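You operate a simulated robot arm through the tools that you are given. There is no shell and no other tool. Be economical: measure what you need, move in short steps, check, and stop when the job is done.

The job below is to be done with a simulated two-armed robot. You get a single attempt, and the scene is never put back.

TASK
Shut the grey hatch. Put the can marked "OIL" from the workbench top on the top of the carton with the teal sticker and the can labelled "WAX" on the shelf under the grey bench. Press the check key three times. Put the silver adapter on the top of the work deck. Turn the range dial to HI. Take the can that says "paint" from the packing bench and leave it on the top of the turntable. Put the can labelled "bead" from the packing bench on the brown mat and the can labelled "paste" on the top of the carton with the teal sticker. The order is free. Set down upright: can, silver adapter.

Only the result counts: the job must be done as asked and must still hold three seconds after the hand-in. Knocking over, shifting, dropping, spilling or breaking anything else fails it.

THE ROBOT
Two 7-joint arms with fingered hands on one trunk, on a base that drives. Base frame: it is fixed to the floor where the robot stands at the start and does not move with it; the origin is under the middle of the robot, x ahead of it, y to its left, z up. Units: m, rad, N and s.
The left shoulder is at the start at [0.096, 0.173, 1.021], the right one opposite. With the tool pointing down near the work surface each hand reaches from about 0.44 to 0.84 m from the robot's upright axis, wherever it stands, measured 20 degrees to its own side. Places, roughly: bead can, teal can, white can [2.5, 3, 0.75]; blue can, brown can, cleat can [2.25, 2.75, 0.75]; brown mat (20x22 cm) [0.96, 6.42, 0.88]; check key [3.3, 0.3, 0.9]; cream can, cream oil can, green grease can [2.75, 0.25, 1]; grey hatch [0.6, -0.2, 0.4]; range dial [3.6, 0.5, 0.9]; shelf under the grey bench [-0.2, -0.8, 0.3]; silver adapter [3.5, 0.5, 1]; top of the carton with the teal sticker [-0.7, 3.1, 1.5]; top of the turntable [2.1, 3.5, 0.8]; top of the work deck [0.5, 1.2, 0.7]. Payload 3.5 kg a hand.
The TCP of each hand is the grasp point between the finger pads, 0.025 m short of the fingertips. In the tool frame z runs along the fingers and y along their closing line. Largest opening 0.088 m; the body of the gripper starts 0.029 m behind the TCP. The gripper is a hand of 3 fingers: y runs from the thumb to the fingers, the wrist lies at [-0.013, -0.097, -0.162] in the tool frame, and closing takes about 1.5 s.
Orientation is told as [roll, pitch, yaw] about the base's x, y, z axes, in that order, counted from this pose: with the fingers straight down and the wrist toward the robot, the tool's x, y and z point along [0, 1, 0], [1, 0, 0] and [0, 0, -1] of the base frame.

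THE INTERFACE
- The arms move only by the tool arm_command. It takes "left_series", "right_series" or both (then of equal length, played together; a hand with none holds still); each is one flat list of numbers, 7 for each row, row after row: the shift along the tool's x, y, z in mm, then the turn, a rotation vector about the tool's x, y, z in rad, then the finger opening in mm, from 0 to 88. In form: [tx, ty, tz, ax, ay, az, grip, tx, ty, tz, ax, ay, az, grip, ...]. A call has 1 to 10 rows; each row is the pose to reach, as a shift and turn from the pose commanded when the call began, along the tool's axes at that moment. A row lasts 0.2 s, in which the tool goes at most 0.05 m and 0.15 rad; a call with a longer step from one row to the next is refused whole, and so is a gripper value outside its range. Where a pose cannot be reached the arm comes as near as it can. A force on the tool above 40 N (or 10 N above the force at the start of the call, whichever is more), or a blocked arm, ends the call early, and 0.2 s more pass. Each finger travels about 0.072 m/s and halts on what it meets, pressing with about 23 N; the grip force reading is that of the motor and also rises with nothing between the fingers. The clock runs only during rows and for 0.2 s after the last one: add rows that repeat a pose to give the fingers time. The reply holds the time, the measured pose of the TCP, the force on the tool along the base axes, the opening and the grip force, in the units named above and with some noise, with the torque about the TCP (base axes, N m) and any sound that the robot's microphone picked up.
- Cameras (640 x 400 px; columns grow to the right, rows downward): "scene" is now at [0.2122, -0.0599, 1.2491]; the picture's right is [-0.58, -0.80, 0.18], its down [-0.53, 0.20, -0.83] and it looks along [0.62, -0.57, -0.54] (base axes); focal length 214 px, centre (320, 200). "left" rides on the left gripper at [-0.058, -0.085, -0.1] in its tool frame; the picture's right is [-0.67, -0.35, 0.66], its down [0.68, -0.63, 0.37] and it looks along [0.29, 0.69, 0.66] (tool axes); focal length 261 px, centre (320, 200). "right" rides on the right gripper at [0.058, -0.085, -0.099] in its tool frame; the picture's right is [-0.67, 0.35, -0.66], its down [-0.69, -0.63, 0.37] and it looks along [-0.29, 0.69, 0.66] (tool axes); focal length 261 px, centre (320, 200). There is no depth. A picture from a camera that has moved, and an enlarged one, comes with that camera's place and axes in the base frame and with its lens. The place of the scene camera against the robot may be out by one fixed shift of up to 0.012 m in any direction.
- grab_frame(camera): a new picture of that camera. It takes no simulated time.
- move_column(by): slides the trunk up (or, below 0, down) by that many m; the arms and the scene camera ride with it, the base frame stays. It gives what a move gives, with no picture.
- steer(legs): drives the robot by 1 to 6 legs, each [ahead, left, turn to the left] in m, m and rad, along the robot's own axes; the way and the turn of a leg run together, so that a leg with both is an arc; at most 1.5 m and 3.142 rad a leg. The arms and the cameras ride along, it lands a little off, and it stops where it bumps. It gives what a move gives.
- set_grasp(shape, hand): the hand has 3 fingers and takes this shape, open, in about a second: jaw (thumb against the fingers, like two jaws); tri (thumb and two fingers); tip (a fingertip pinch); poke (one finger out to press); point (the index stretched); flat (the hand flat); cup (the hand cupped); fist (a fist). The gripper value then closes the fingers along that shape, each until it touches; the sizes above hold for jaw. It gives what a move gives, with no picture.
- turn_head(pan, tilt): turns the head with the scene camera to pan (to the left, within 1.501 rad either way) and tilt (down, from -0.506 to 1.204), counted from straight ahead of the robot. It gives what a move gives.
- enlarge(camera, box): a new picture of the part [left, top, right, bottom] of that camera's present view, enlarged. It takes no simulated time.
- hand_in(): hands the job in; it is judged then, once.

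Go step by step. Nothing tells you exact positions but the pictures and the camera data: compare them with the known pose of the tool, close in by small moves and look again before you grip or let go. The budget is 217 turns and 212 pictures, counting those below and the enlarged ones. Unless the task says otherwise, let go and move clear before handing in.

The tools are called after "Request:" by a JSON object that holds its "op" and its "data". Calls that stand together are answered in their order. arm_command: Moves the arms, as the interface text tells. Its arguments: {"type":"object","properties":{"left_series":{"type":"array"},"right_series":{"type":"array"}},"required":[]} The other tools are called the same way: move_column (by) slides the trunk up or down; set_grasp (shape, hand) gives the hand a shape; steer (legs) drives the base; turn_head (pan, tilt) turns the head that bears the scene camera; grab_frame (camera) takes a picture; enlarge (camera, box) takes an enlarged picture of a part of a camera's view; hand_in () hands the job in.

At the start:

```text
time: 0.0
left_eef_pos: [0.4653, -0.0347, 1.1498]
left_ee_rot: [0.0, 0.001, 0.001]
left_ft_force: [-0.5, 0.3, 0.0]
left_ft_torque: [0.01, 0.02, 0.0]
left_opening: 0.0875
left_finger_force: 0.1
left_shape: jaw
right_eef_pos: [0.326, -0.3577, 0.7122]
right_ee_rot: [0.001, 0.0, 0.0]
right_ft_force: [-0.1, -0.1, 0.7]
right_ft_torque: [-0.03, -0.02, -0.03]
right_opening: 0.0877
right_finger_force: 0.0
right_shape: jaw
trunk travel left (down, up): [-0.119, 0.335]
robot x, y, heading: [0.0023, -0.0002, 0.003]
head pan, tilt: [-0.648, 0.337]
```

scene: 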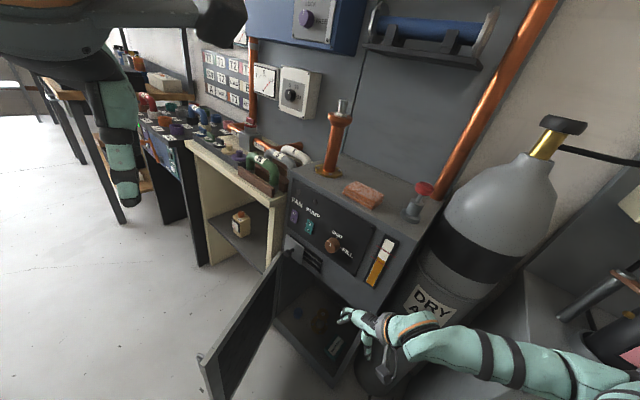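
right: 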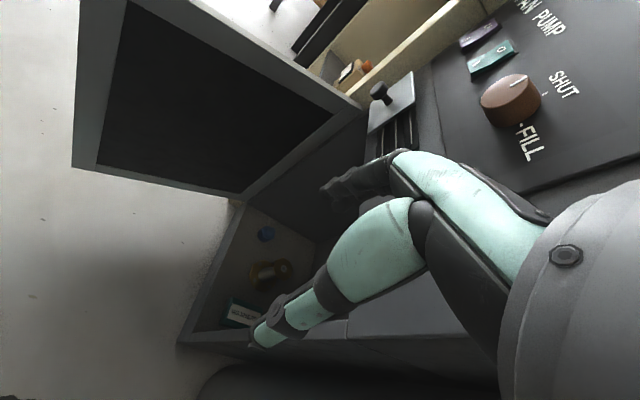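
left: 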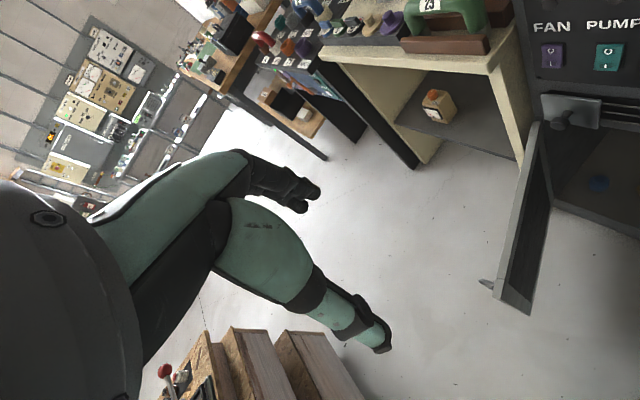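

The hatch stands open in front of me, hinged at its far (+x) side. I'll look at it more closely and take in the surroundings before moving.

Request:
{"op": "turn_head", "data": {"pan": -0.4, "tilt": 0.9}}

Request:
{"op": "grab_frame", "data": {"camera": "scene"}}

Request:
{"op": "turn_head", "data": {"pan": 0.8, "tilt": 0.3}}

Request:
{"op": "grab_frame", "data": {"camera": "scene"}}

Request:
{"op": "turn_head", "data": {"pan": -1.5, "tilt": 0.5}}

Request:
{"op": "grab_frame", "data": {"camera": "scene"}}

```text
time: 1.0
left_eef_pos: [0.4654, -0.0325, 1.1487]
left_ee_rot: [0.0, 0.0, 0.0]
left_ft_force: [-0.7, 0.4, 0.1]
left_ft_torque: [0.01, -0.04, 0.01]
left_opening: 0.0876
left_finger_force: 0.0
left_shape: jaw
right_eef_pos: [0.3268, -0.3579, 0.7118]
right_ee_rot: [0.0, 0.0, 0.001]
right_ft_force: [0.7, -0.2, 0.1]
right_ft_torque: [0.01, -0.01, 0.01]
right_opening: 0.0877
right_finger_force: 0.1
right_shape: jaw
trunk travel left (down, up): [-0.119, 0.335]
robot x, y, heading: [0.0022, 0.0026, 0.002]
head pan, tilt: [-0.4, 0.901]
```

```text
208 pictures are left
camera scene: at [0.1934, -0.0331, 1.2038], right [-0.37, -0.92, 0.11], down [-0.87, 0.31, -0.39], along [0.32, -0.24, -0.92], focal length 214 px, centre (320, 200)
```

scene: 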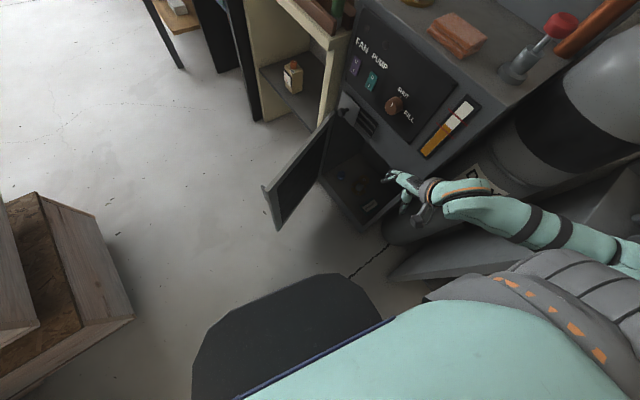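

```text
time: 2.4
left_eef_pos: [0.4663, -0.0333, 1.1497]
left_ee_rot: [0.002, 0.0, 0.0]
left_ft_force: [-0.2, 0.8, -0.2]
left_ft_torque: [0.01, 0.01, -0.01]
left_opening: 0.0877
left_finger_force: 0.1
left_shape: jaw
right_eef_pos: [0.3258, -0.3572, 0.7125]
right_ee_rot: [0.001, 0.0, 0.0]
right_ft_force: [-0.3, 0.2, -0.6]
right_ft_torque: [-0.01, -0.02, 0.02]
right_opening: 0.0876
right_finger_force: 0.2
right_shape: jaw
trunk travel left (down, up): [-0.119, 0.335]
robot x, y, heading: [0.0038, 0.0029, -0.001]
head pan, tilt: [0.799, 0.3]
```

```text
207 pictures are left
camera scene: at [0.2044, 0.0632, 1.255], right [0.69, -0.7, -0.21], down [-0.48, -0.21, -0.85], along [0.55, 0.68, -0.48], focal length 214 px, centre (320, 200)
```

scene: 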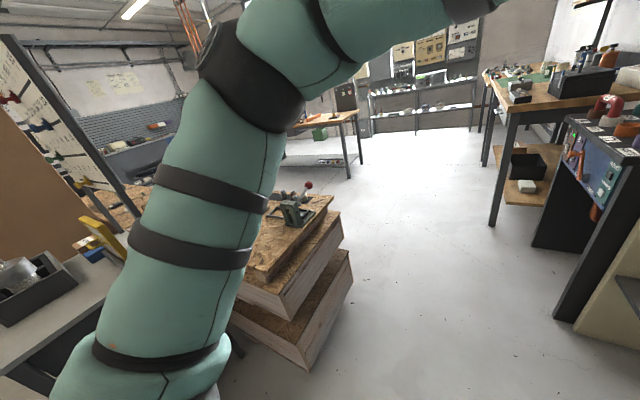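

```text
time: 4.5
left_eef_pos: [0.4654, -0.0333, 1.15]
left_ee_rot: [0.0, -0.001, 0.001]
left_ft_force: [0.2, 0.7, -0.2]
left_ft_torque: [-0.04, -0.01, -0.01]
left_opening: 0.0879
left_finger_force: 0.1
left_shape: jaw
right_eef_pos: [0.326, -0.3564, 0.7126]
right_ee_rot: [0.001, -0.001, -0.001]
right_ft_force: [0.5, 0.2, 0.1]
right_ft_torque: [-0.04, -0.03, 0.03]
right_opening: 0.0878
right_finger_force: 0.0
right_shape: jaw
trunk travel left (down, up): [-0.119, 0.335]
robot x, y, heading: [0.0021, 0.0026, 0.002]
head pan, tilt: [-1.499, 0.499]
```

```text
206 pictures are left
camera scene: at [0.143, -0.0945, 1.2545], right [-0.95, -0.07, 0.29], down [-0.29, 0.48, -0.83], along [-0.08, -0.88, -0.48], focal length 214 px, centre (320, 200)
```

scene: 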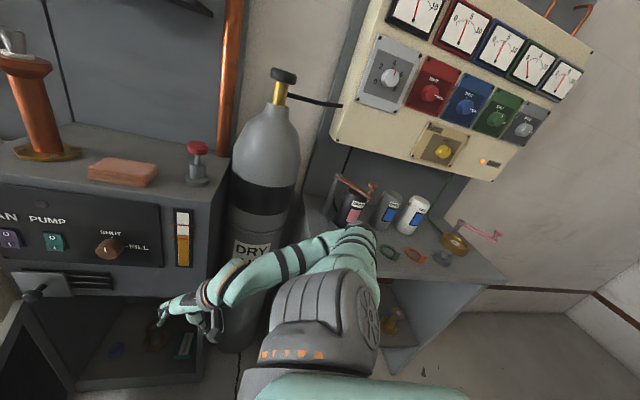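

The hatch's free top corner is near (0.50,-0.045,0.60) and its hinge near (0.72,-0.36). I'll carry the right hand over the top to its outer side.

Request:
{"op": "arm_command", "data": {"right_series": [40, 30, -20, 0, 0, 0, 0, 80, 60, -30, 0, 0, 0, 0, 115, 95, -30, 0, 0, 0, 0, 145, 135, -30, 0, 0, 0, 0, 175, 170, -30, 0, 0, 0, 0, 200, 210, -30, 0, 0, 0, 0, 230, 250, -30, 0, 0, 0, 0, 250, 290, -30, 0, 0, 0, 0, 265, 330, -30, 0, 0, 0, 0, 265, 330, -30, 0, 0, 0, 0]}}

Request:
{"op": "turn_head", "data": {"pan": -0.4, "tilt": 0.8}}

Request:
{"op": "grab_frame", "data": {"camera": "scene"}}

Request:
{"op": "grab_frame", "data": {"camera": "right"}}

```text
refused: row 1 steps farther than a row can; nothing moved
```

```text
time: 5.8
left_eef_pos: [0.4664, -0.0343, 1.1512]
left_ee_rot: [0.0, 0.001, 0.001]
left_ft_force: [0.2, -0.4, -0.9]
left_ft_torque: [0.02, 0.03, 0.02]
left_opening: 0.0878
left_finger_force: 0.0
left_shape: jaw
right_eef_pos: [0.3252, -0.357, 0.7114]
right_ee_rot: [0.001, -0.001, 0.0]
right_ft_force: [-0.2, 1.1, -0.2]
right_ft_torque: [-0.01, 0.03, 0.0]
right_opening: 0.0875
right_finger_force: 0.0
right_shape: jaw
trunk travel left (down, up): [-0.119, 0.335]
robot x, y, heading: [-0.0008, -0.0002, 0.002]
head pan, tilt: [-0.4, 0.799]
```

```text
205 pictures are left
camera scene: at [0.2002, -0.0352, 1.21], right [-0.37, -0.92, 0.11], down [-0.83, 0.28, -0.48], along [0.41, -0.27, -0.87], focal length 214 px, centre (320, 200)
```

scene: 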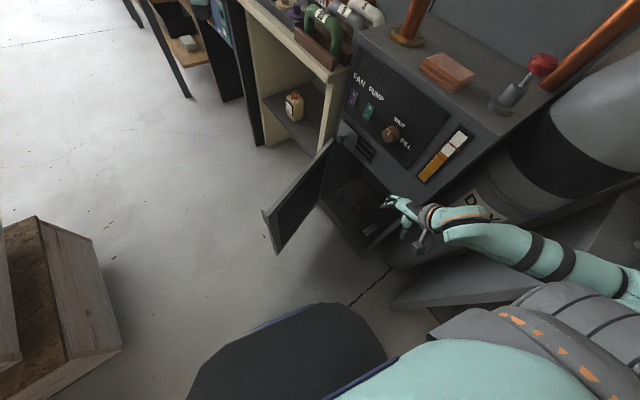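

```text
204 pictures are left
camera right: at [0.2415, -0.2995, 0.8114], right [0.35, -0.67, 0.66], down [-0.63, -0.69, -0.37], along [0.69, -0.29, -0.66], focal length 261 px, centre (320, 200)
```

right: 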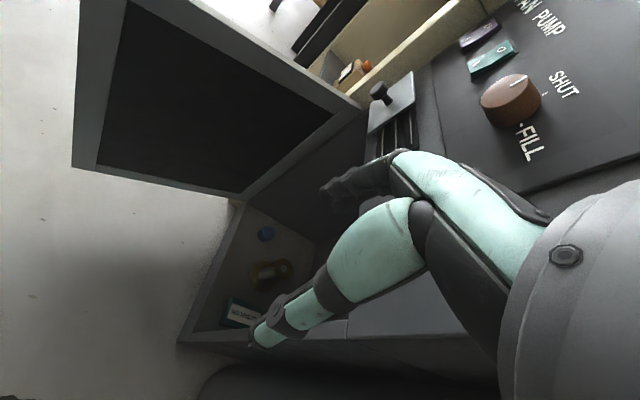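

The first row's step was a hair too long. I'll send the same path again in shorter rows.

Request:
{"op": "arm_command", "data": {"right_series": [35, 20, -20, 0, 0, 0, 0, 68, 50, -30, 0, 0, 0, 0, 101, 84, -30, 0, 0, 0, 0, 131, 122, -30, 0, 0, 0, 0, 161, 159, -30, 0, 0, 0, 0, 188, 199, -30, 0, 0, 0, 0, 215, 239, -30, 0, 0, 0, 0, 238, 281, -30, 0, 0, 0, 0, 258, 324, -30, 0, 0, 0, 0, 258, 324, -30, 0, 0, 0, 0]}}

Request:
{"op": "grab_frame", "data": {"camera": "scene"}}

Request:
{"op": "grab_frame", "data": {"camera": "right"}}

```text
time: 6.6
left_eef_pos: [0.4415, -0.0492, 1.1539]
left_ee_rot: [-0.033, -0.002, -0.08]
left_ft_force: [1.2, -0.7, 0.1]
left_ft_torque: [0.02, 0.04, 0.02]
left_opening: 0.0878
left_finger_force: 0.0
left_shape: jaw
right_eef_pos: [0.3581, -0.358, 0.7787]
right_ee_rot: [-0.328, -0.005, -0.021]
right_ft_force: [-0.1, 0.2, 0.7]
right_ft_torque: [0.01, -0.03, -0.03]
right_opening: 0.0
right_finger_force: 1.5
right_shape: jaw
right hand out of reach, approached as far as the arm can: row 1, 2
trunk travel left (down, up): [-0.119, 0.335]
robot x, y, heading: [-0.0222, -0.0122, -0.078]
head pan, tilt: [-0.4, 0.799]
stopped in row 3 (right hand): the arm was blocked; the commanded pose is now the measured one
```

```text
203 pictures are left
camera scene: at [0.1775, -0.0289, 1.2131], right [-0.44, -0.89, 0.14], down [-0.81, 0.33, -0.49], along [0.38, -0.33, -0.86], focal length 214 px, centre (320, 200)
```

scene: 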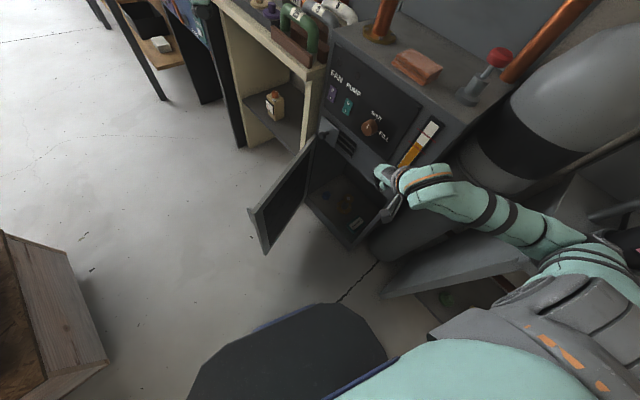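

```text
202 pictures are left
camera right: at [0.2753, -0.2702, 0.8528], right [0.33, -0.43, 0.84], down [-0.64, -0.75, -0.13], along [0.69, -0.5, -0.53], focal length 261 px, centre (320, 200)
```

right: 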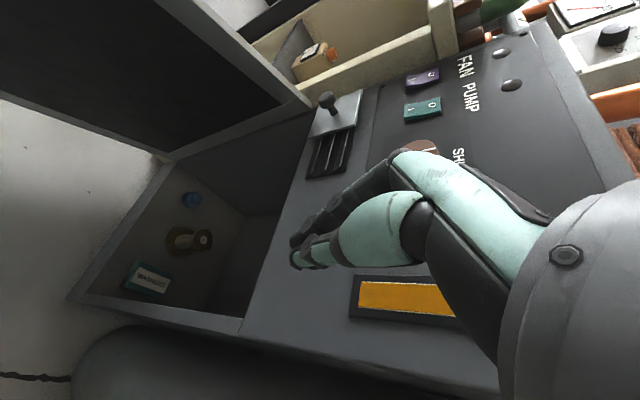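

The right elbow met something and nudged the base slightly. I'll strafe left, which gives the right hand a good reach to the hatch, then turn straight.

Request:
{"op": "steer", "data": {"legs": [[0.0, 0.2, 0.0], [0.02, 0.0, 0.078]]}}

Request:
{"op": "turn_head", "data": {"pan": -0.7, "tilt": 0.7}}

Request:
{"op": "grab_frame", "data": {"camera": "scene"}}

```text
time: 8.7
left_eef_pos: [0.4831, 0.1718, 1.1503]
left_ee_rot: [-0.002, -0.001, 0.03]
left_ft_force: [1.0, 0.7, -0.6]
left_ft_torque: [0.01, 0.0, -0.01]
left_opening: 0.0878
left_finger_force: 0.1
left_shape: jaw
right_eef_pos: [0.4321, -0.1289, 0.7617]
right_ee_rot: [-0.274, -0.003, 0.087]
right_ft_force: [0.3, 0.7, -0.6]
right_ft_torque: [0.0, -0.02, -0.03]
right_opening: 0.0001
right_finger_force: 23.0
right_shape: jaw
trunk travel left (down, up): [-0.119, 0.335]
robot x, y, heading: [0.0179, 0.1901, 0.031]
head pan, tilt: [-0.4, 0.799]
```

```text
time: 9.5
left_eef_pos: [0.4846, 0.1719, 1.1509]
left_ee_rot: [0.0, -0.003, 0.03]
left_ft_force: [0.1, 0.5, 0.7]
left_ft_torque: [-0.01, 0.01, -0.04]
left_opening: 0.0877
left_finger_force: 0.0
left_shape: jaw
right_eef_pos: [0.4321, -0.1276, 0.7607]
right_ee_rot: [-0.274, -0.003, 0.085]
right_ft_force: [0.5, 0.2, 0.3]
right_ft_torque: [0.02, -0.03, 0.01]
right_opening: 0.0
right_finger_force: 23.2
right_shape: jaw
trunk travel left (down, up): [-0.119, 0.335]
robot x, y, heading: [0.0175, 0.1958, 0.036]
head pan, tilt: [-0.7, 0.7]
```

```text
201 pictures are left
camera scene: at [0.2131, 0.1397, 1.2205], right [-0.59, -0.78, 0.19], down [-0.71, 0.39, -0.59], along [0.39, -0.48, -0.79], focal length 214 px, centre (320, 200)
```

scene: 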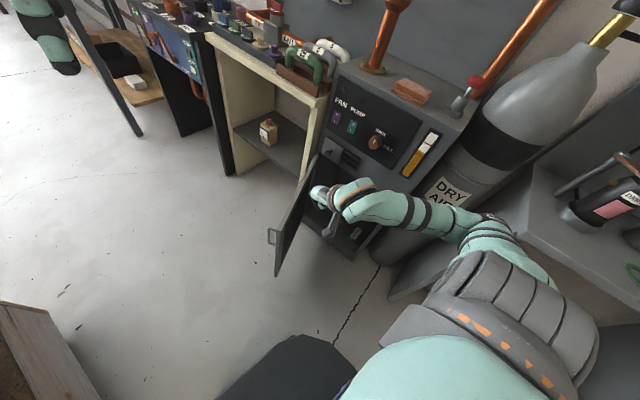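

The arm is free now and the hatch geometry is confirmed. I'll move the right hand over the hatch to its outer side and level it.

Request:
{"op": "arm_command", "data": {"right_series": [15, 39, -5, 0, 0.07, 0, 0, 30, 78, -10, 0, 0.14, 0, 0, 45, 118, -10, 0, 0.2, 0, 0, 60, 157, -5, 0, 0.27, 0, 0, 75, 196, -5, 0, 0.27, 0, 0, 90, 236, -5, 0, 0.27, 0, 0, 90, 236, -5, 0, 0.27, 0, 0]}}

Request:
{"op": "grab_frame", "data": {"camera": "scene"}}

Request:
{"op": "grab_frame", "data": {"camera": "right"}}

```text
time: 11.1
left_eef_pos: [0.4828, 0.1725, 1.1507]
left_ee_rot: [-0.002, -0.001, 0.029]
left_ft_force: [0.1, -0.3, 0.7]
left_ft_torque: [0.0, 0.0, 0.01]
left_opening: 0.0878
left_finger_force: 0.1
left_shape: jaw
right_eef_pos: [0.6606, -0.0208, 0.7444]
right_ee_rot: [-0.004, -0.004, 0.086]
right_ft_force: [0.0, 0.0, 0.2]
right_ft_torque: [-0.03, -0.01, 0.03]
right_opening: 0.0001
right_finger_force: 23.1
right_shape: jaw
trunk travel left (down, up): [-0.119, 0.335]
robot x, y, heading: [0.0169, 0.1916, 0.023]
head pan, tilt: [-0.7, 0.7]
```

```text
200 pictures are left
camera scene: at [0.2127, 0.1393, 1.2207], right [-0.59, -0.78, 0.19], down [-0.71, 0.39, -0.59], along [0.39, -0.48, -0.79], focal length 214 px, centre (320, 200)
```

scene: 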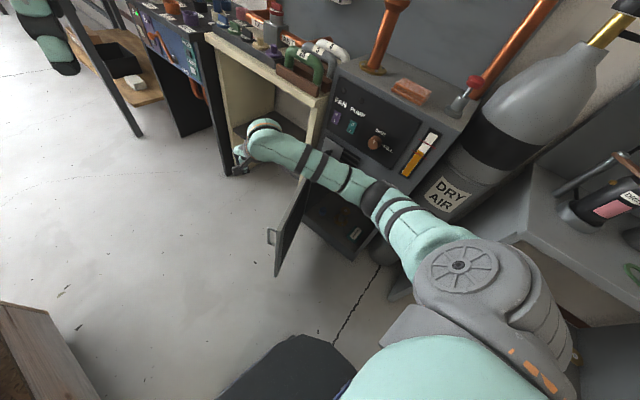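

```text
199 pictures are left
camera right: at [0.5706, 0.0294, 0.8434], right [0.4, -0.64, 0.66], down [-0.57, -0.74, -0.36], along [0.72, -0.23, -0.66], focal length 261 px, centre (320, 200)
```

right: 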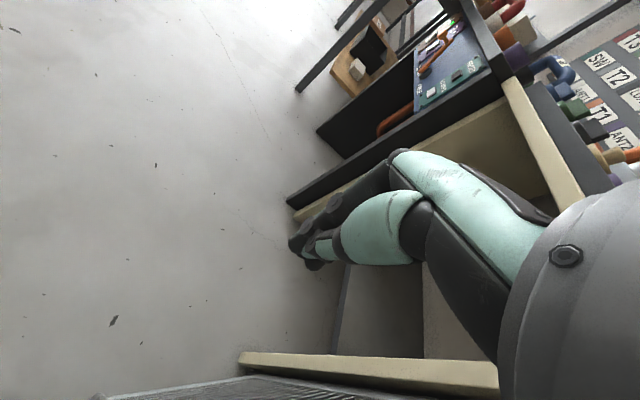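

The hand is outside the hatch at (0.66,-0.02). I'll lower it below the hatch's top edge.

Request:
{"op": "arm_command", "data": {"right_series": [0, 0, 45, 0, 0, 0, 0, 0, 0, 90, 0, 0, 0, 0, 0, 0, 135, 0, 0, 0, 0, 0, 0, 180, 0, 0, 0, 0, 0, 0, 205, 0, 0, 0, 0, 0, 0, 205, 0, 0, 0, 0]}}

Request:
{"op": "grab_frame", "data": {"camera": "scene"}}

```text
time: 12.5
left_eef_pos: [0.4842, 0.1719, 1.151]
left_ee_rot: [-0.003, 0.0, 0.03]
left_ft_force: [-0.7, -1.2, -0.2]
left_ft_torque: [-0.02, 0.01, -0.01]
left_opening: 0.0878
left_finger_force: 0.0
left_shape: jaw
right_eef_pos: [0.6573, -0.0212, 0.5364]
right_ee_rot: [-0.004, -0.002, 0.086]
right_ft_force: [0.6, 0.3, 0.4]
right_ft_torque: [0.04, 0.02, 0.01]
right_opening: 0.0
right_finger_force: 23.3
right_shape: jaw
trunk travel left (down, up): [-0.119, 0.335]
robot x, y, heading: [0.0196, 0.1869, 0.027]
head pan, tilt: [-0.7, 0.7]
```

```text
198 pictures are left
camera scene: at [0.2132, 0.1396, 1.2206], right [-0.59, -0.78, 0.19], down [-0.71, 0.39, -0.59], along [0.39, -0.48, -0.79], focal length 214 px, centre (320, 200)
```

scene: 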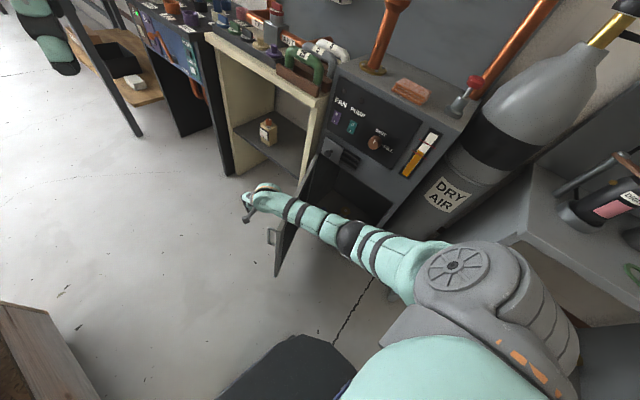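

The hand hangs beside the hatch's outer face. Now I'll sweep along the closing arc.

Request:
{"op": "arm_command", "data": {"right_series": [-29, -18, 0, 0, 0, 0, 0, -58, -35, 0, 0, 0, 0, 0, -87, -53, 0, 0, 0, 0, 0, -111, -94, 0, 0, 0, 0, 0, -135, -135, 0, 0, 0, 0, 0, -171, -166, 0, 0, 0, 0, 0, -207, -197, 0, 0, 0, 0, 0, -250, -214, 0, 0, 0, 0, 0, -294, -231, 0, 0, 0, 0, 0, -294, -231, 0, 0, 0, 0, 0]}}

Request:
{"op": "grab_frame", "data": {"camera": "scene"}}

Request:
{"op": "grab_frame", "data": {"camera": "right"}}

```text
time: 14.7
left_eef_pos: [0.483, 0.1728, 1.1519]
left_ee_rot: [0.0, -0.001, 0.029]
left_ft_force: [0.0, -0.4, -0.4]
left_ft_torque: [-0.02, -0.04, -0.02]
left_opening: 0.0878
left_finger_force: 0.1
left_shape: jaw
right_eef_pos: [0.4522, -0.3309, 0.5377]
right_ee_rot: [-0.005, -0.006, 0.084]
right_ft_force: [-0.3, 0.7, -0.6]
right_ft_torque: [0.01, 0.02, 0.03]
right_opening: 0.0003
right_finger_force: 23.3
right_shape: jaw
trunk travel left (down, up): [-0.119, 0.335]
robot x, y, heading: [0.0155, 0.1917, 0.036]
head pan, tilt: [-0.7, 0.7]
```

```text
197 pictures are left
camera scene: at [0.2131, 0.1398, 1.2205], right [-0.59, -0.78, 0.19], down [-0.71, 0.39, -0.59], along [0.39, -0.48, -0.79], focal length 214 px, centre (320, 200)
```

scene: 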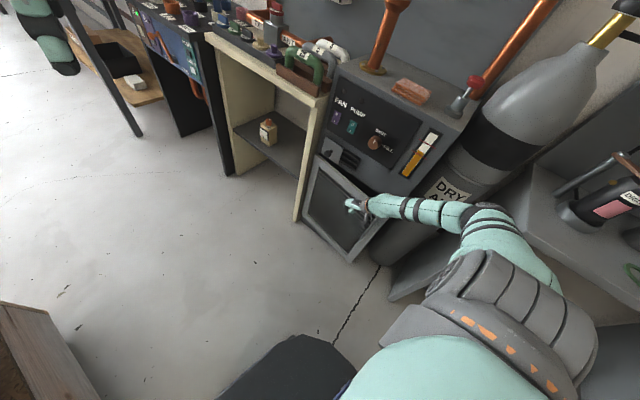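

```text
196 pictures are left
camera right: at [0.3626, -0.2811, 0.6372], right [0.4, -0.63, 0.66], down [-0.57, -0.74, -0.36], along [0.72, -0.23, -0.66], focal length 261 px, centre (320, 200)
```

right: 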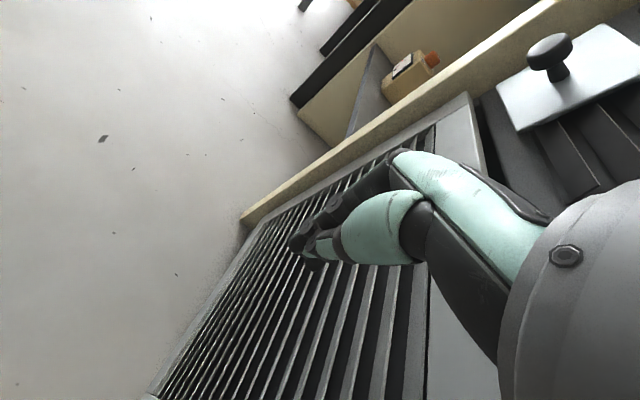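

The hatch is nearly closed with a small gap left. I'll press it home in small steps.

Request:
{"op": "arm_command", "data": {"right_series": [-12, 0, 0, 0, 0, 0, 0, -24, 0, 0, 0, 0, 0, 0, -36, 0, 0, 0, 0, 0, 0, -48, 0, 0, 0, 0, 0, 0, -60, 0, 0, 0, 0, 0, 0, -60, 0, 0, 0, 0, 0, 0]}}

Request:
{"op": "grab_frame", "data": {"camera": "scene"}}

Request:
{"op": "grab_frame", "data": {"camera": "right"}}

```text
time: 16.1
left_eef_pos: [0.4832, 0.1728, 1.1501]
left_ee_rot: [-0.002, -0.001, 0.03]
left_ft_force: [0.5, -0.5, 0.4]
left_ft_torque: [0.05, 0.04, 0.0]
left_opening: 0.0876
left_finger_force: 0.1
left_shape: jaw
right_eef_pos: [0.4586, -0.3929, 0.5387]
right_ee_rot: [-0.004, -0.004, 0.087]
right_ft_force: [0.6, 0.0, -0.6]
right_ft_torque: [0.03, 0.02, -0.03]
right_opening: 0.0002
right_finger_force: 23.0
right_shape: jaw
trunk travel left (down, up): [-0.119, 0.335]
robot x, y, heading: [0.0205, 0.1925, 0.028]
head pan, tilt: [-0.7, 0.7]
```

```text
195 pictures are left
camera scene: at [0.2132, 0.1397, 1.2205], right [-0.59, -0.78, 0.19], down [-0.71, 0.39, -0.59], along [0.39, -0.48, -0.79], focal length 214 px, centre (320, 200)
```

scene: 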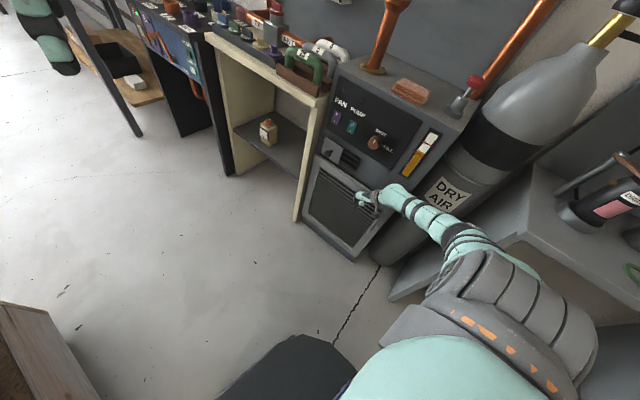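

```text
194 pictures are left
camera right: at [0.3693, -0.3421, 0.6365], right [0.4, -0.64, 0.66], down [-0.57, -0.74, -0.36], along [0.72, -0.23, -0.66], focal length 261 px, centre (320, 200)
```

right: 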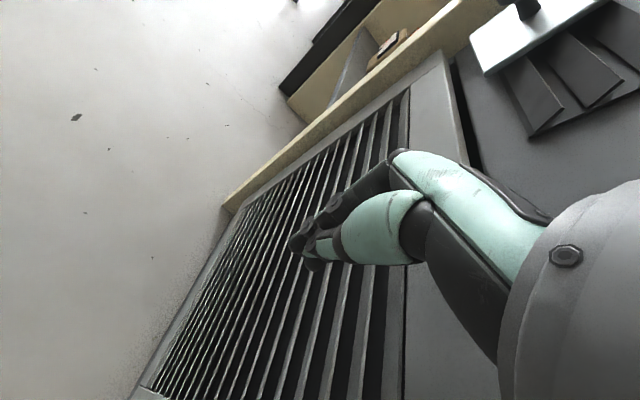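

Still no resistance, so the frame isn't reached yet. I'll push on until a force shows.

Request:
{"op": "arm_command", "data": {"right_series": [-8, 0, 0, 0, 0, 0, 0, -16, 0, 0, 0, 0, 0, 0, -24, 0, 0, 0, 0, 0, 0, -32, 0, 0, 0, 0, 0, 0, -40, 0, 0, 0, 0, 0, 0, -48, 0, 0, 0, 0, 0, 0, -56, 0, 0, 0, 0, 0, 0, -56, 0, 0, 0, 0, 0, 0]}}

Request:
{"op": "grab_frame", "data": {"camera": "scene"}}

Request:
{"op": "grab_frame", "data": {"camera": "right"}}

```text
time: 18.1
left_eef_pos: [0.4724, 0.2029, 1.1605]
left_ee_rot: [-0.019, -0.016, 0.042]
left_ft_force: [1.2, 0.1, -1.0]
left_ft_torque: [0.03, -0.02, 0.01]
left_opening: 0.0875
left_finger_force: 0.1
left_shape: jaw
right_eef_pos: [0.4726, -0.4105, 0.5438]
right_ee_rot: [0.009, -0.014, 0.109]
right_ft_force: [0.2, 0.4, -0.4]
right_ft_torque: [0.0, 0.01, 0.01]
right_opening: 0.0001
right_finger_force: 22.6
right_shape: jaw
trunk travel left (down, up): [-0.119, 0.335]
robot x, y, heading: [0.0204, 0.1974, 0.047]
head pan, tilt: [-0.7, 0.7]
stopped in row 8 (right hand): the arm was blocked; the commanded pose is now the measured one
```

```text
193 pictures are left
camera scene: at [0.2012, 0.1692, 1.2258], right [-0.59, -0.79, 0.19], down [-0.7, 0.37, -0.61], along [0.4, -0.49, -0.77], focal length 214 px, centre (320, 200)
```

scene: 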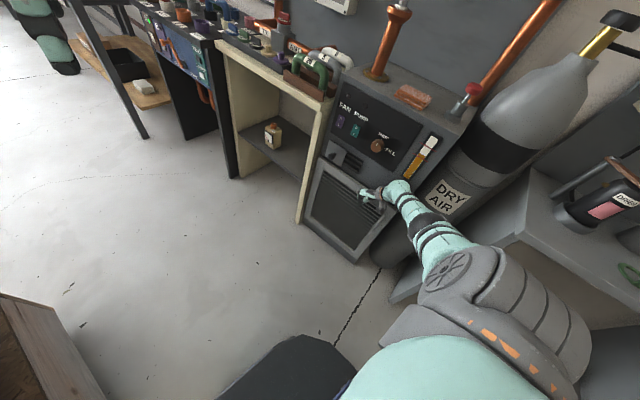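

```text
192 pictures are left
camera right: at [0.3803, -0.3628, 0.6426], right [0.41, -0.63, 0.66], down [-0.55, -0.75, -0.38], along [0.73, -0.2, -0.65], focal length 261 px, centre (320, 200)
```

right: 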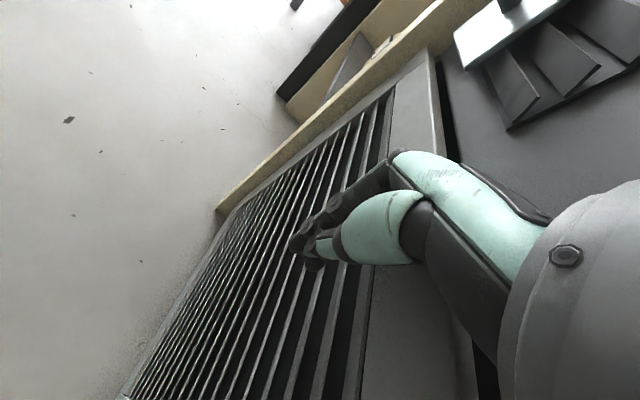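

The arm was blocked, perhaps by the hatch closing fully. I'll back the hand off and inspect.

Request:
{"op": "arm_command", "data": {"right_series": [30, 0, 0, 0, 0, 0, 0, 70, 10, 0, 0, 0, 0, 0, 110, 20, 0, 0, 0, 0, 0, 140, 30, -20, 0, 0, 0, 0, 150, 40, -60, 0, 0, 0, 0, 150, 40, -100, 0, 0, 0, 0, 150, 40, -145, 0, 0, 0, 0, 150, 40, -145, 0, 0, 0, 0]}}

Request:
{"op": "turn_head", "data": {"pan": -0.9, "tilt": 0.6}}

Request:
{"op": "grab_frame", "data": {"camera": "scene"}}

Request:
{"op": "enlarge", "data": {"camera": "scene", "box": [240, 130, 440, 280]}}

```text
time: 19.9
left_eef_pos: [0.4856, 0.1799, 1.1504]
left_ee_rot: [-0.001, -0.002, 0.039]
left_ft_force: [-0.7, -0.3, -0.1]
left_ft_torque: [0.0, 0.02, 0.0]
left_opening: 0.0878
left_finger_force: 0.1
left_shape: jaw
right_eef_pos: [0.4973, -0.2776, 0.6733]
right_ee_rot: [0.026, 0.003, 0.103]
right_ft_force: [-0.2, -0.5, 0.2]
right_ft_torque: [-0.01, 0.04, -0.02]
right_opening: 0.0
right_finger_force: 23.7
right_shape: jaw
trunk travel left (down, up): [-0.119, 0.335]
robot x, y, heading: [0.0188, 0.1968, 0.042]
head pan, tilt: [-0.7, 0.7]
```

```text
time: 20.6
left_eef_pos: [0.4842, 0.1811, 1.1501]
left_ee_rot: [-0.002, -0.002, 0.041]
left_ft_force: [0.3, -0.6, 0.1]
left_ft_torque: [0.04, 0.01, 0.01]
left_opening: 0.088
left_finger_force: 0.0
left_shape: jaw
right_eef_pos: [0.4969, -0.2771, 0.6715]
right_ee_rot: [0.024, 0.001, 0.101]
right_ft_force: [0.6, 0.0, 0.2]
right_ft_torque: [0.02, 0.02, 0.0]
right_opening: 0.0002
right_finger_force: 22.8
right_shape: jaw
trunk travel left (down, up): [-0.119, 0.335]
robot x, y, heading: [0.021, 0.1942, 0.038]
head pan, tilt: [-0.901, 0.6]
```

```text
191 pictures are left
camera scene: at [0.2087, 0.1309, 1.2317], right [-0.72, -0.65, 0.23], down [-0.59, 0.42, -0.69], along [0.35, -0.63, -0.69], focal length 214 px, centre (320, 200)
```

scene: 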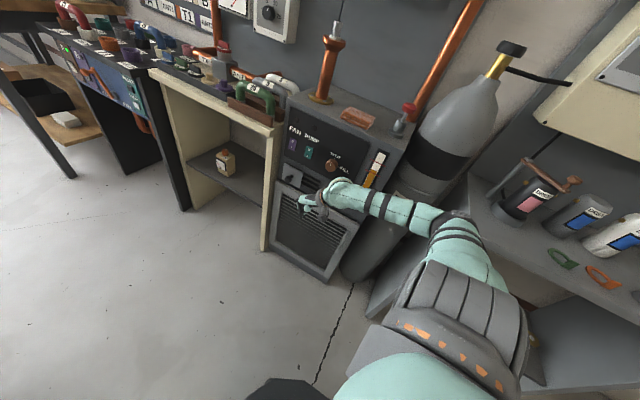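

```text
2.67 times, centred on (340, 205) of scene
camera zoom: at [0.2087, 0.1309, 1.2317], right [-0.72, -0.65, 0.23], down [-0.59, 0.42, -0.69], along [0.35, -0.63, -0.69], focal length 572 px, centre (267, 187)
```

zoom: 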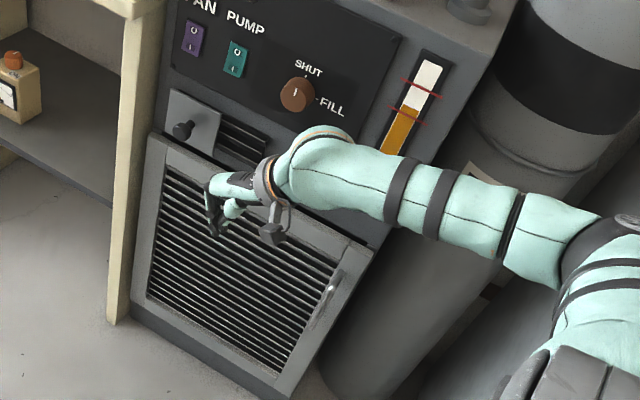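

The hatch now lies in line with the slanted cabinet front, so it is shut. Next I'll bring the right hand in and up for travel.

Request:
{"op": "arm_command", "data": {"right_series": [30, 9, -36, 0, 0, 0, 30, 61, 17, -73, 0, 0, 0, 80, 91, 26, -110, 0, 0, 0, 80, 122, 35, -147, 0, 0, 0, 80, 152, 43, -183, 0, 0, 0, 80, 183, 52, -220, 0, 0, 0, 80, 213, 61, -257, 0, 0, 0, 80, 244, 69, -293, 0, 0, 0, 80, 274, 78, -330, 0, 0, 0, 80, 274, 78, -330, 0, 0, 0, 80]}}

Request:
{"op": "turn_head", "data": {"pan": 0.2, "tilt": 0.3}}

Request:
{"op": "grab_frame", "data": {"camera": "scene"}}

Request:
{"op": "turn_head", "data": {"pan": 1.2, "tilt": 0.3}}

Request:
{"op": "grab_frame", "data": {"camera": "scene"}}

```text
time: 22.8
left_eef_pos: [0.4852, 0.18, 1.1498]
left_ee_rot: [0.002, -0.002, 0.04]
left_ft_force: [0.0, -0.1, -1.0]
left_ft_torque: [0.01, 0.0, -0.03]
left_opening: 0.0876
left_finger_force: 0.0
left_shape: jaw
right_eef_pos: [0.5462, -0.0059, 1.0111]
right_ee_rot: [0.026, 0.002, 0.101]
right_ft_force: [0.3, -1.0, -0.5]
right_ft_torque: [0.0, 0.01, -0.01]
right_opening: 0.0801
right_finger_force: 0.0
right_shape: jaw
trunk travel left (down, up): [-0.119, 0.335]
robot x, y, heading: [0.0187, 0.1943, 0.038]
head pan, tilt: [-0.901, 0.6]
```

```text
time: 24.2
left_eef_pos: [0.486, 0.1809, 1.1507]
left_ee_rot: [-0.003, -0.003, 0.04]
left_ft_force: [-0.9, -0.5, 0.8]
left_ft_torque: [0.02, -0.01, 0.01]
left_opening: 0.0877
left_finger_force: 0.1
left_shape: jaw
right_eef_pos: [0.546, -0.0067, 1.011]
right_ee_rot: [0.027, 0.002, 0.102]
right_ft_force: [-0.1, -1.0, 0.4]
right_ft_torque: [0.0, -0.01, -0.01]
right_opening: 0.08
right_finger_force: 0.1
right_shape: jaw
trunk travel left (down, up): [-0.119, 0.335]
robot x, y, heading: [0.0144, 0.1935, 0.04]
head pan, tilt: [0.201, 0.3]
```

```text
189 pictures are left
camera scene: at [0.2482, 0.2203, 1.2473], right [0.23, -0.97, -0.06], down [-0.55, -0.08, -0.83], along [0.8, 0.22, -0.56], focal length 214 px, centre (320, 200)
```

scene: 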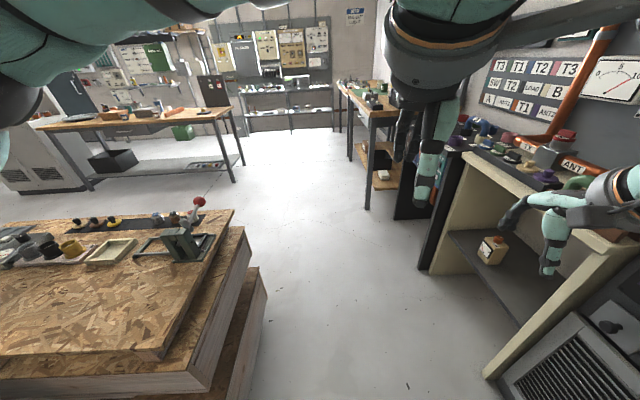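

```text
time: 25.4
left_eef_pos: [0.4847, 0.1807, 1.1507]
left_ee_rot: [-0.001, -0.001, 0.039]
left_ft_force: [-0.6, -0.1, 0.6]
left_ft_torque: [-0.01, 0.02, 0.02]
left_opening: 0.0877
left_finger_force: 0.0
left_shape: jaw
right_eef_pos: [0.5473, -0.0055, 1.011]
right_ee_rot: [0.026, 0.002, 0.102]
right_ft_force: [-0.3, 0.0, 0.4]
right_ft_torque: [-0.03, 0.03, 0.04]
right_opening: 0.0799
right_finger_force: 0.0
right_shape: jaw
trunk travel left (down, up): [-0.119, 0.335]
robot x, y, heading: [0.0186, 0.1958, 0.046]
head pan, tilt: [1.201, 0.3]
```

```text
188 pictures are left
camera scene: at [0.1902, 0.2865, 1.2641], right [0.91, -0.33, -0.27], down [-0.37, -0.29, -0.88], along [0.21, 0.9, -0.38], focal length 214 px, centre (320, 200)
```

scene: 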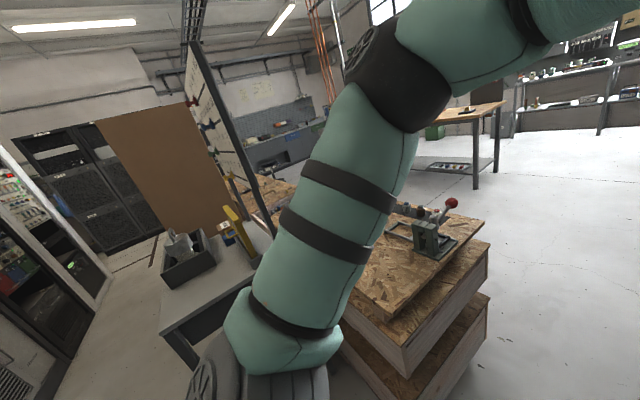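

The whole row of benches is slanted about 0.27 rad, and the crate stack on my left is aligned the same way. I'll raise the trunk and drive along the corridor toward the workbench.

Request:
{"op": "move_column", "data": {"by": 0.2}}

Request:
{"op": "steer", "data": {"legs": [[0, 0, 0.16], [1.1, 0, 0], [0, 0, 0.2], [1.35, 0, 0], [0, 0, -0.9]]}}

Request:
{"op": "turn_head", "data": {"pan": -0.3, "tilt": 0.45}}

Request:
{"op": "grab_frame", "data": {"camera": "scene"}}

```text
time: 27.6
left_eef_pos: [0.4848, 0.1807, 1.3504]
left_ee_rot: [-0.003, -0.003, 0.039]
left_ft_force: [0.3, 0.7, -0.3]
left_ft_torque: [-0.03, 0.02, 0.05]
left_opening: 0.0874
left_finger_force: 0.0
left_shape: jaw
right_eef_pos: [0.5511, -0.0018, 1.21]
right_ee_rot: [0.022, 0.003, 0.101]
right_ft_force: [-0.1, 0.2, 0.4]
right_ft_torque: [-0.04, 0.01, 0.01]
right_opening: 0.08
right_finger_force: 0.1
right_shape: jaw
trunk travel left (down, up): [-0.319, 0.135]
robot x, y, heading: [0.0192, 0.1964, 0.041]
head pan, tilt: [1.201, 0.3]
```

```text
time: 43.4
left_eef_pos: [2.7488, 0.5569, 1.3514]
left_ee_rot: [0.0, -0.001, -0.594]
left_ft_force: [-0.3, 0.0, 0.2]
left_ft_torque: [0.0, -0.04, -0.02]
left_opening: 0.0878
left_finger_force: 0.0
left_shape: jaw
right_eef_pos: [2.693, 0.3701, 1.2097]
right_ee_rot: [0.025, 0.001, -0.531]
right_ft_force: [0.3, 0.0, 0.4]
right_ft_torque: [-0.02, 0.0, -0.04]
right_opening: 0.0799
right_finger_force: 0.0
right_shape: jaw
trunk travel left (down, up): [-0.319, 0.135]
robot x, y, heading: [2.3806, 0.8485, -0.593]
head pan, tilt: [1.201, 0.3]
```

```text
time: 45.0
left_eef_pos: [2.7492, 0.5571, 1.3509]
left_ee_rot: [-0.002, -0.001, -0.593]
left_ft_force: [-0.7, -0.3, -0.4]
left_ft_torque: [0.02, -0.03, -0.02]
left_opening: 0.0878
left_finger_force: 0.0
left_shape: jaw
right_eef_pos: [2.6929, 0.3725, 1.2091]
right_ee_rot: [0.027, 0.002, -0.533]
right_ft_force: [0.0, -0.3, 0.7]
right_ft_torque: [0.0, 0.05, 0.02]
right_opening: 0.0799
right_finger_force: 0.0
right_shape: jaw
trunk travel left (down, up): [-0.319, 0.135]
robot x, y, heading: [2.3805, 0.8398, -0.593]
head pan, tilt: [-0.3, 0.45]
```

```text
187 pictures are left
camera scene: at [2.444, 0.7592, 1.4833], right [-0.78, -0.63, 0.01], down [-0.31, 0.36, -0.88], along [0.55, -0.69, -0.48], focal length 214 px, centre (320, 200)
```

scene: 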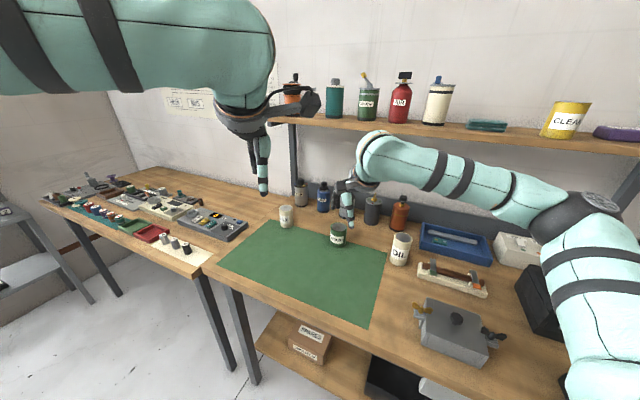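

The workbench holds a white, a green and an OIL can, with the panels at the left end. I'll read the labels and the panel legends.

Request:
{"op": "enlarge", "data": {"camera": "scene", "box": [260, 170, 420, 280]}}

Request:
{"op": "enlarge", "data": {"camera": "scene", "box": [40, 165, 260, 275]}}

Request:
{"op": "turn_head", "data": {"pan": -0.9, "tilt": 0.45}}

Request:
{"op": "grab_frame", "data": {"camera": "scene"}}

```text
3.64 times, centred on (340, 225) of scene
camera zoom: at [2.444, 0.7592, 1.4833], right [-0.78, -0.63, 0.01], down [-0.31, 0.36, -0.88], along [0.55, -0.69, -0.48], focal length 780 px, centre (247, 109)
```

zoom: 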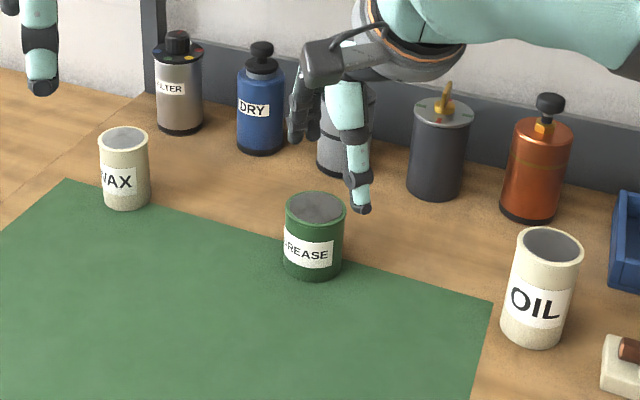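

```text
2.91 times, centred on (150, 220) of scene
camera zoom: at [2.444, 0.7592, 1.4833], right [-0.78, -0.63, 0.01], down [-0.31, 0.36, -0.88], along [0.55, -0.69, -0.48], focal length 624 px, centre (814, 142)
```

zoom: 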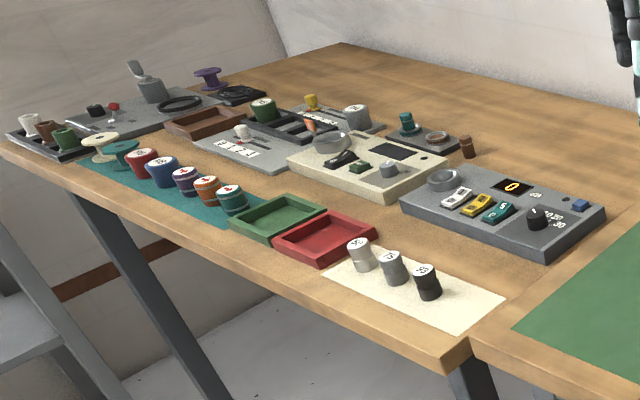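

```text
time: 46.0
left_eef_pos: [2.7496, 0.5558, 1.3498]
left_ee_rot: [-0.002, -0.002, -0.594]
left_ft_force: [0.3, 0.0, 0.2]
left_ft_torque: [-0.01, 0.01, 0.01]
left_opening: 0.0877
left_finger_force: 0.3
left_shape: jaw
right_eef_pos: [2.6914, 0.3709, 1.2094]
right_ee_rot: [0.026, 0.001, -0.533]
right_ft_force: [-0.2, 0.0, -0.3]
right_ft_torque: [0.03, -0.01, 0.01]
right_opening: 0.0799
right_finger_force: 0.1
right_shape: jaw
trunk travel left (down, up): [-0.319, 0.135]
robot x, y, heading: [2.3822, 0.8439, -0.592]
head pan, tilt: [-0.901, 0.45]
```

```text
184 pictures are left
camera scene: at [2.3935, 0.739, 1.4849], right [-1.0, -0.08, 0.04], down [-0.07, 0.46, -0.89], along [0.05, -0.88, -0.46], focal length 214 px, centre (320, 200)
```

scene: 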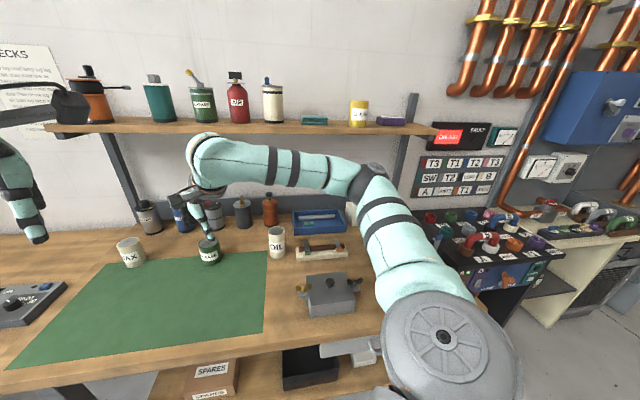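

OIL is the cream can, WAX the whitish one at the far left of the mat. I'll move along to the panels at the left end first.

Request:
{"op": "steer", "data": {"legs": [[0.657, 0.672, 0.0], [0, 0, -0.7]]}}

Request:
{"op": "turn_head", "data": {"pan": 0.1, "tilt": 0.75}}

Request:
{"op": "grab_frame", "data": {"camera": "scene"}}

```text
time: 52.7
left_eef_pos: [3.3633, 0.5836, 1.3506]
left_ee_rot: [-0.001, -0.001, -1.314]
left_ft_force: [-0.7, 0.9, -0.2]
left_ft_torque: [-0.01, 0.02, 0.01]
left_opening: 0.0874
left_finger_force: 0.2
left_shape: jaw
right_eef_pos: [3.1987, 0.4822, 1.2098]
right_ee_rot: [0.023, 0.002, -1.252]
right_ft_force: [1.1, -0.2, 1.1]
right_ft_torque: [-0.03, 0.01, 0.04]
right_opening: 0.0801
right_finger_force: 0.1
right_shape: jaw
trunk travel left (down, up): [-0.319, 0.135]
robot x, y, heading: [3.2831, 1.0398, -1.311]
head pan, tilt: [-0.901, 0.45]
```

```text
time: 53.9
left_eef_pos: [3.3635, 0.5825, 1.3497]
left_ee_rot: [-0.001, -0.002, -1.314]
left_ft_force: [-0.3, 0.4, -0.5]
left_ft_torque: [0.02, -0.03, -0.03]
left_opening: 0.0875
left_finger_force: 0.1
left_shape: jaw
right_eef_pos: [3.1982, 0.4816, 1.2105]
right_ee_rot: [0.025, 0.002, -1.254]
right_ft_force: [0.5, 0.0, -0.4]
right_ft_torque: [0.02, 0.02, -0.02]
right_opening: 0.08
right_finger_force: 0.0
right_shape: jaw
trunk travel left (down, up): [-0.319, 0.135]
robot x, y, heading: [3.2753, 1.0445, -1.318]
head pan, tilt: [0.099, 0.75]
```

```text
183 pictures are left
camera scene: at [3.3005, 0.9447, 1.4572], right [-0.94, -0.35, -0.01], down [-0.25, 0.67, -0.7], along [0.25, -0.65, -0.72], focal length 214 px, centre (320, 200)
```

scene: 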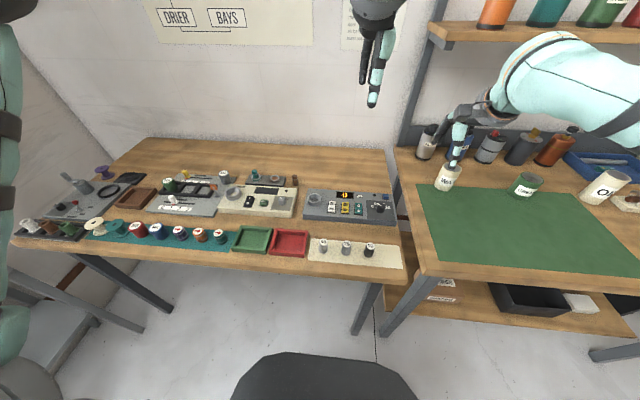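

Request:
{"op": "enlarge", "data": {"camera": "scene", "box": [290, 170, 410, 270]}}

Request:
{"op": "enlarge", "data": {"camera": "scene", "box": [150, 150, 310, 250]}}

Request:
{"op": "enlarge", "data": {"camera": "scene", "box": [10, 150, 170, 250]}}

```text
4.00 times, centred on (350, 220) of scene
camera zoom: at [3.3005, 0.9447, 1.4572], right [-0.94, -0.35, -0.01], down [-0.25, 0.67, -0.7], along [0.25, -0.65, -0.72], focal length 858 px, centre (200, 120)
```

zoom: 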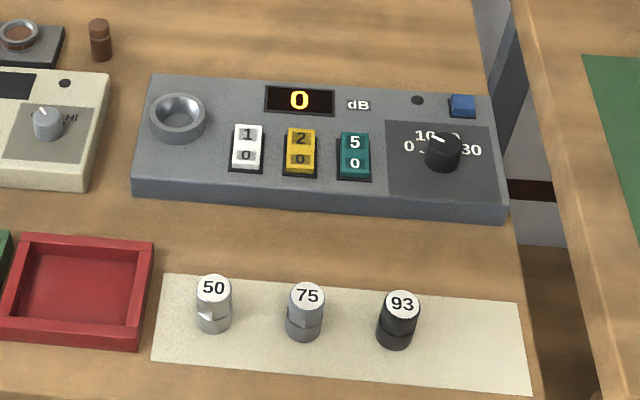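

```text
4.00 times, centred on (230, 200) of scene
camera zoom: at [3.3005, 0.9447, 1.4572], right [-0.94, -0.35, -0.01], down [-0.25, 0.67, -0.7], along [0.25, -0.65, -0.72], focal length 858 px, centre (680, 200)
```

zoom: 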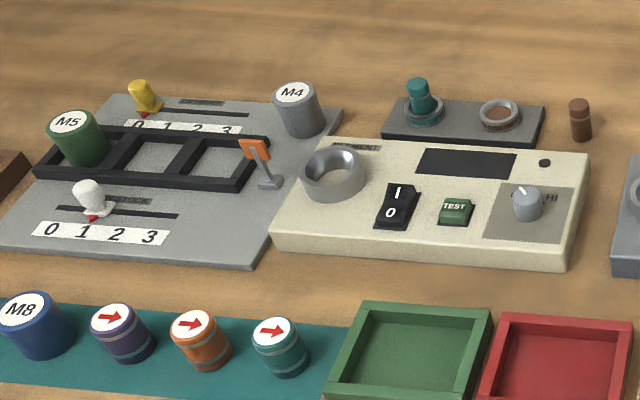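

```text
4.00 times, centred on (90, 200) of scene
camera zoom: at [3.3005, 0.9447, 1.4572], right [-0.94, -0.35, -0.01], down [-0.25, 0.67, -0.7], along [0.25, -0.65, -0.72], focal length 858 px, centre (1240, 200)
```

zoom: 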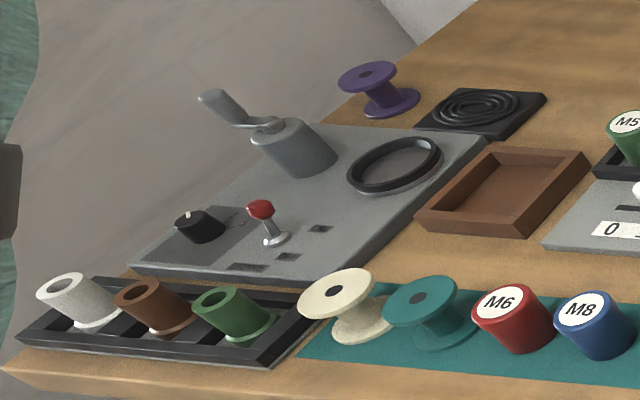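

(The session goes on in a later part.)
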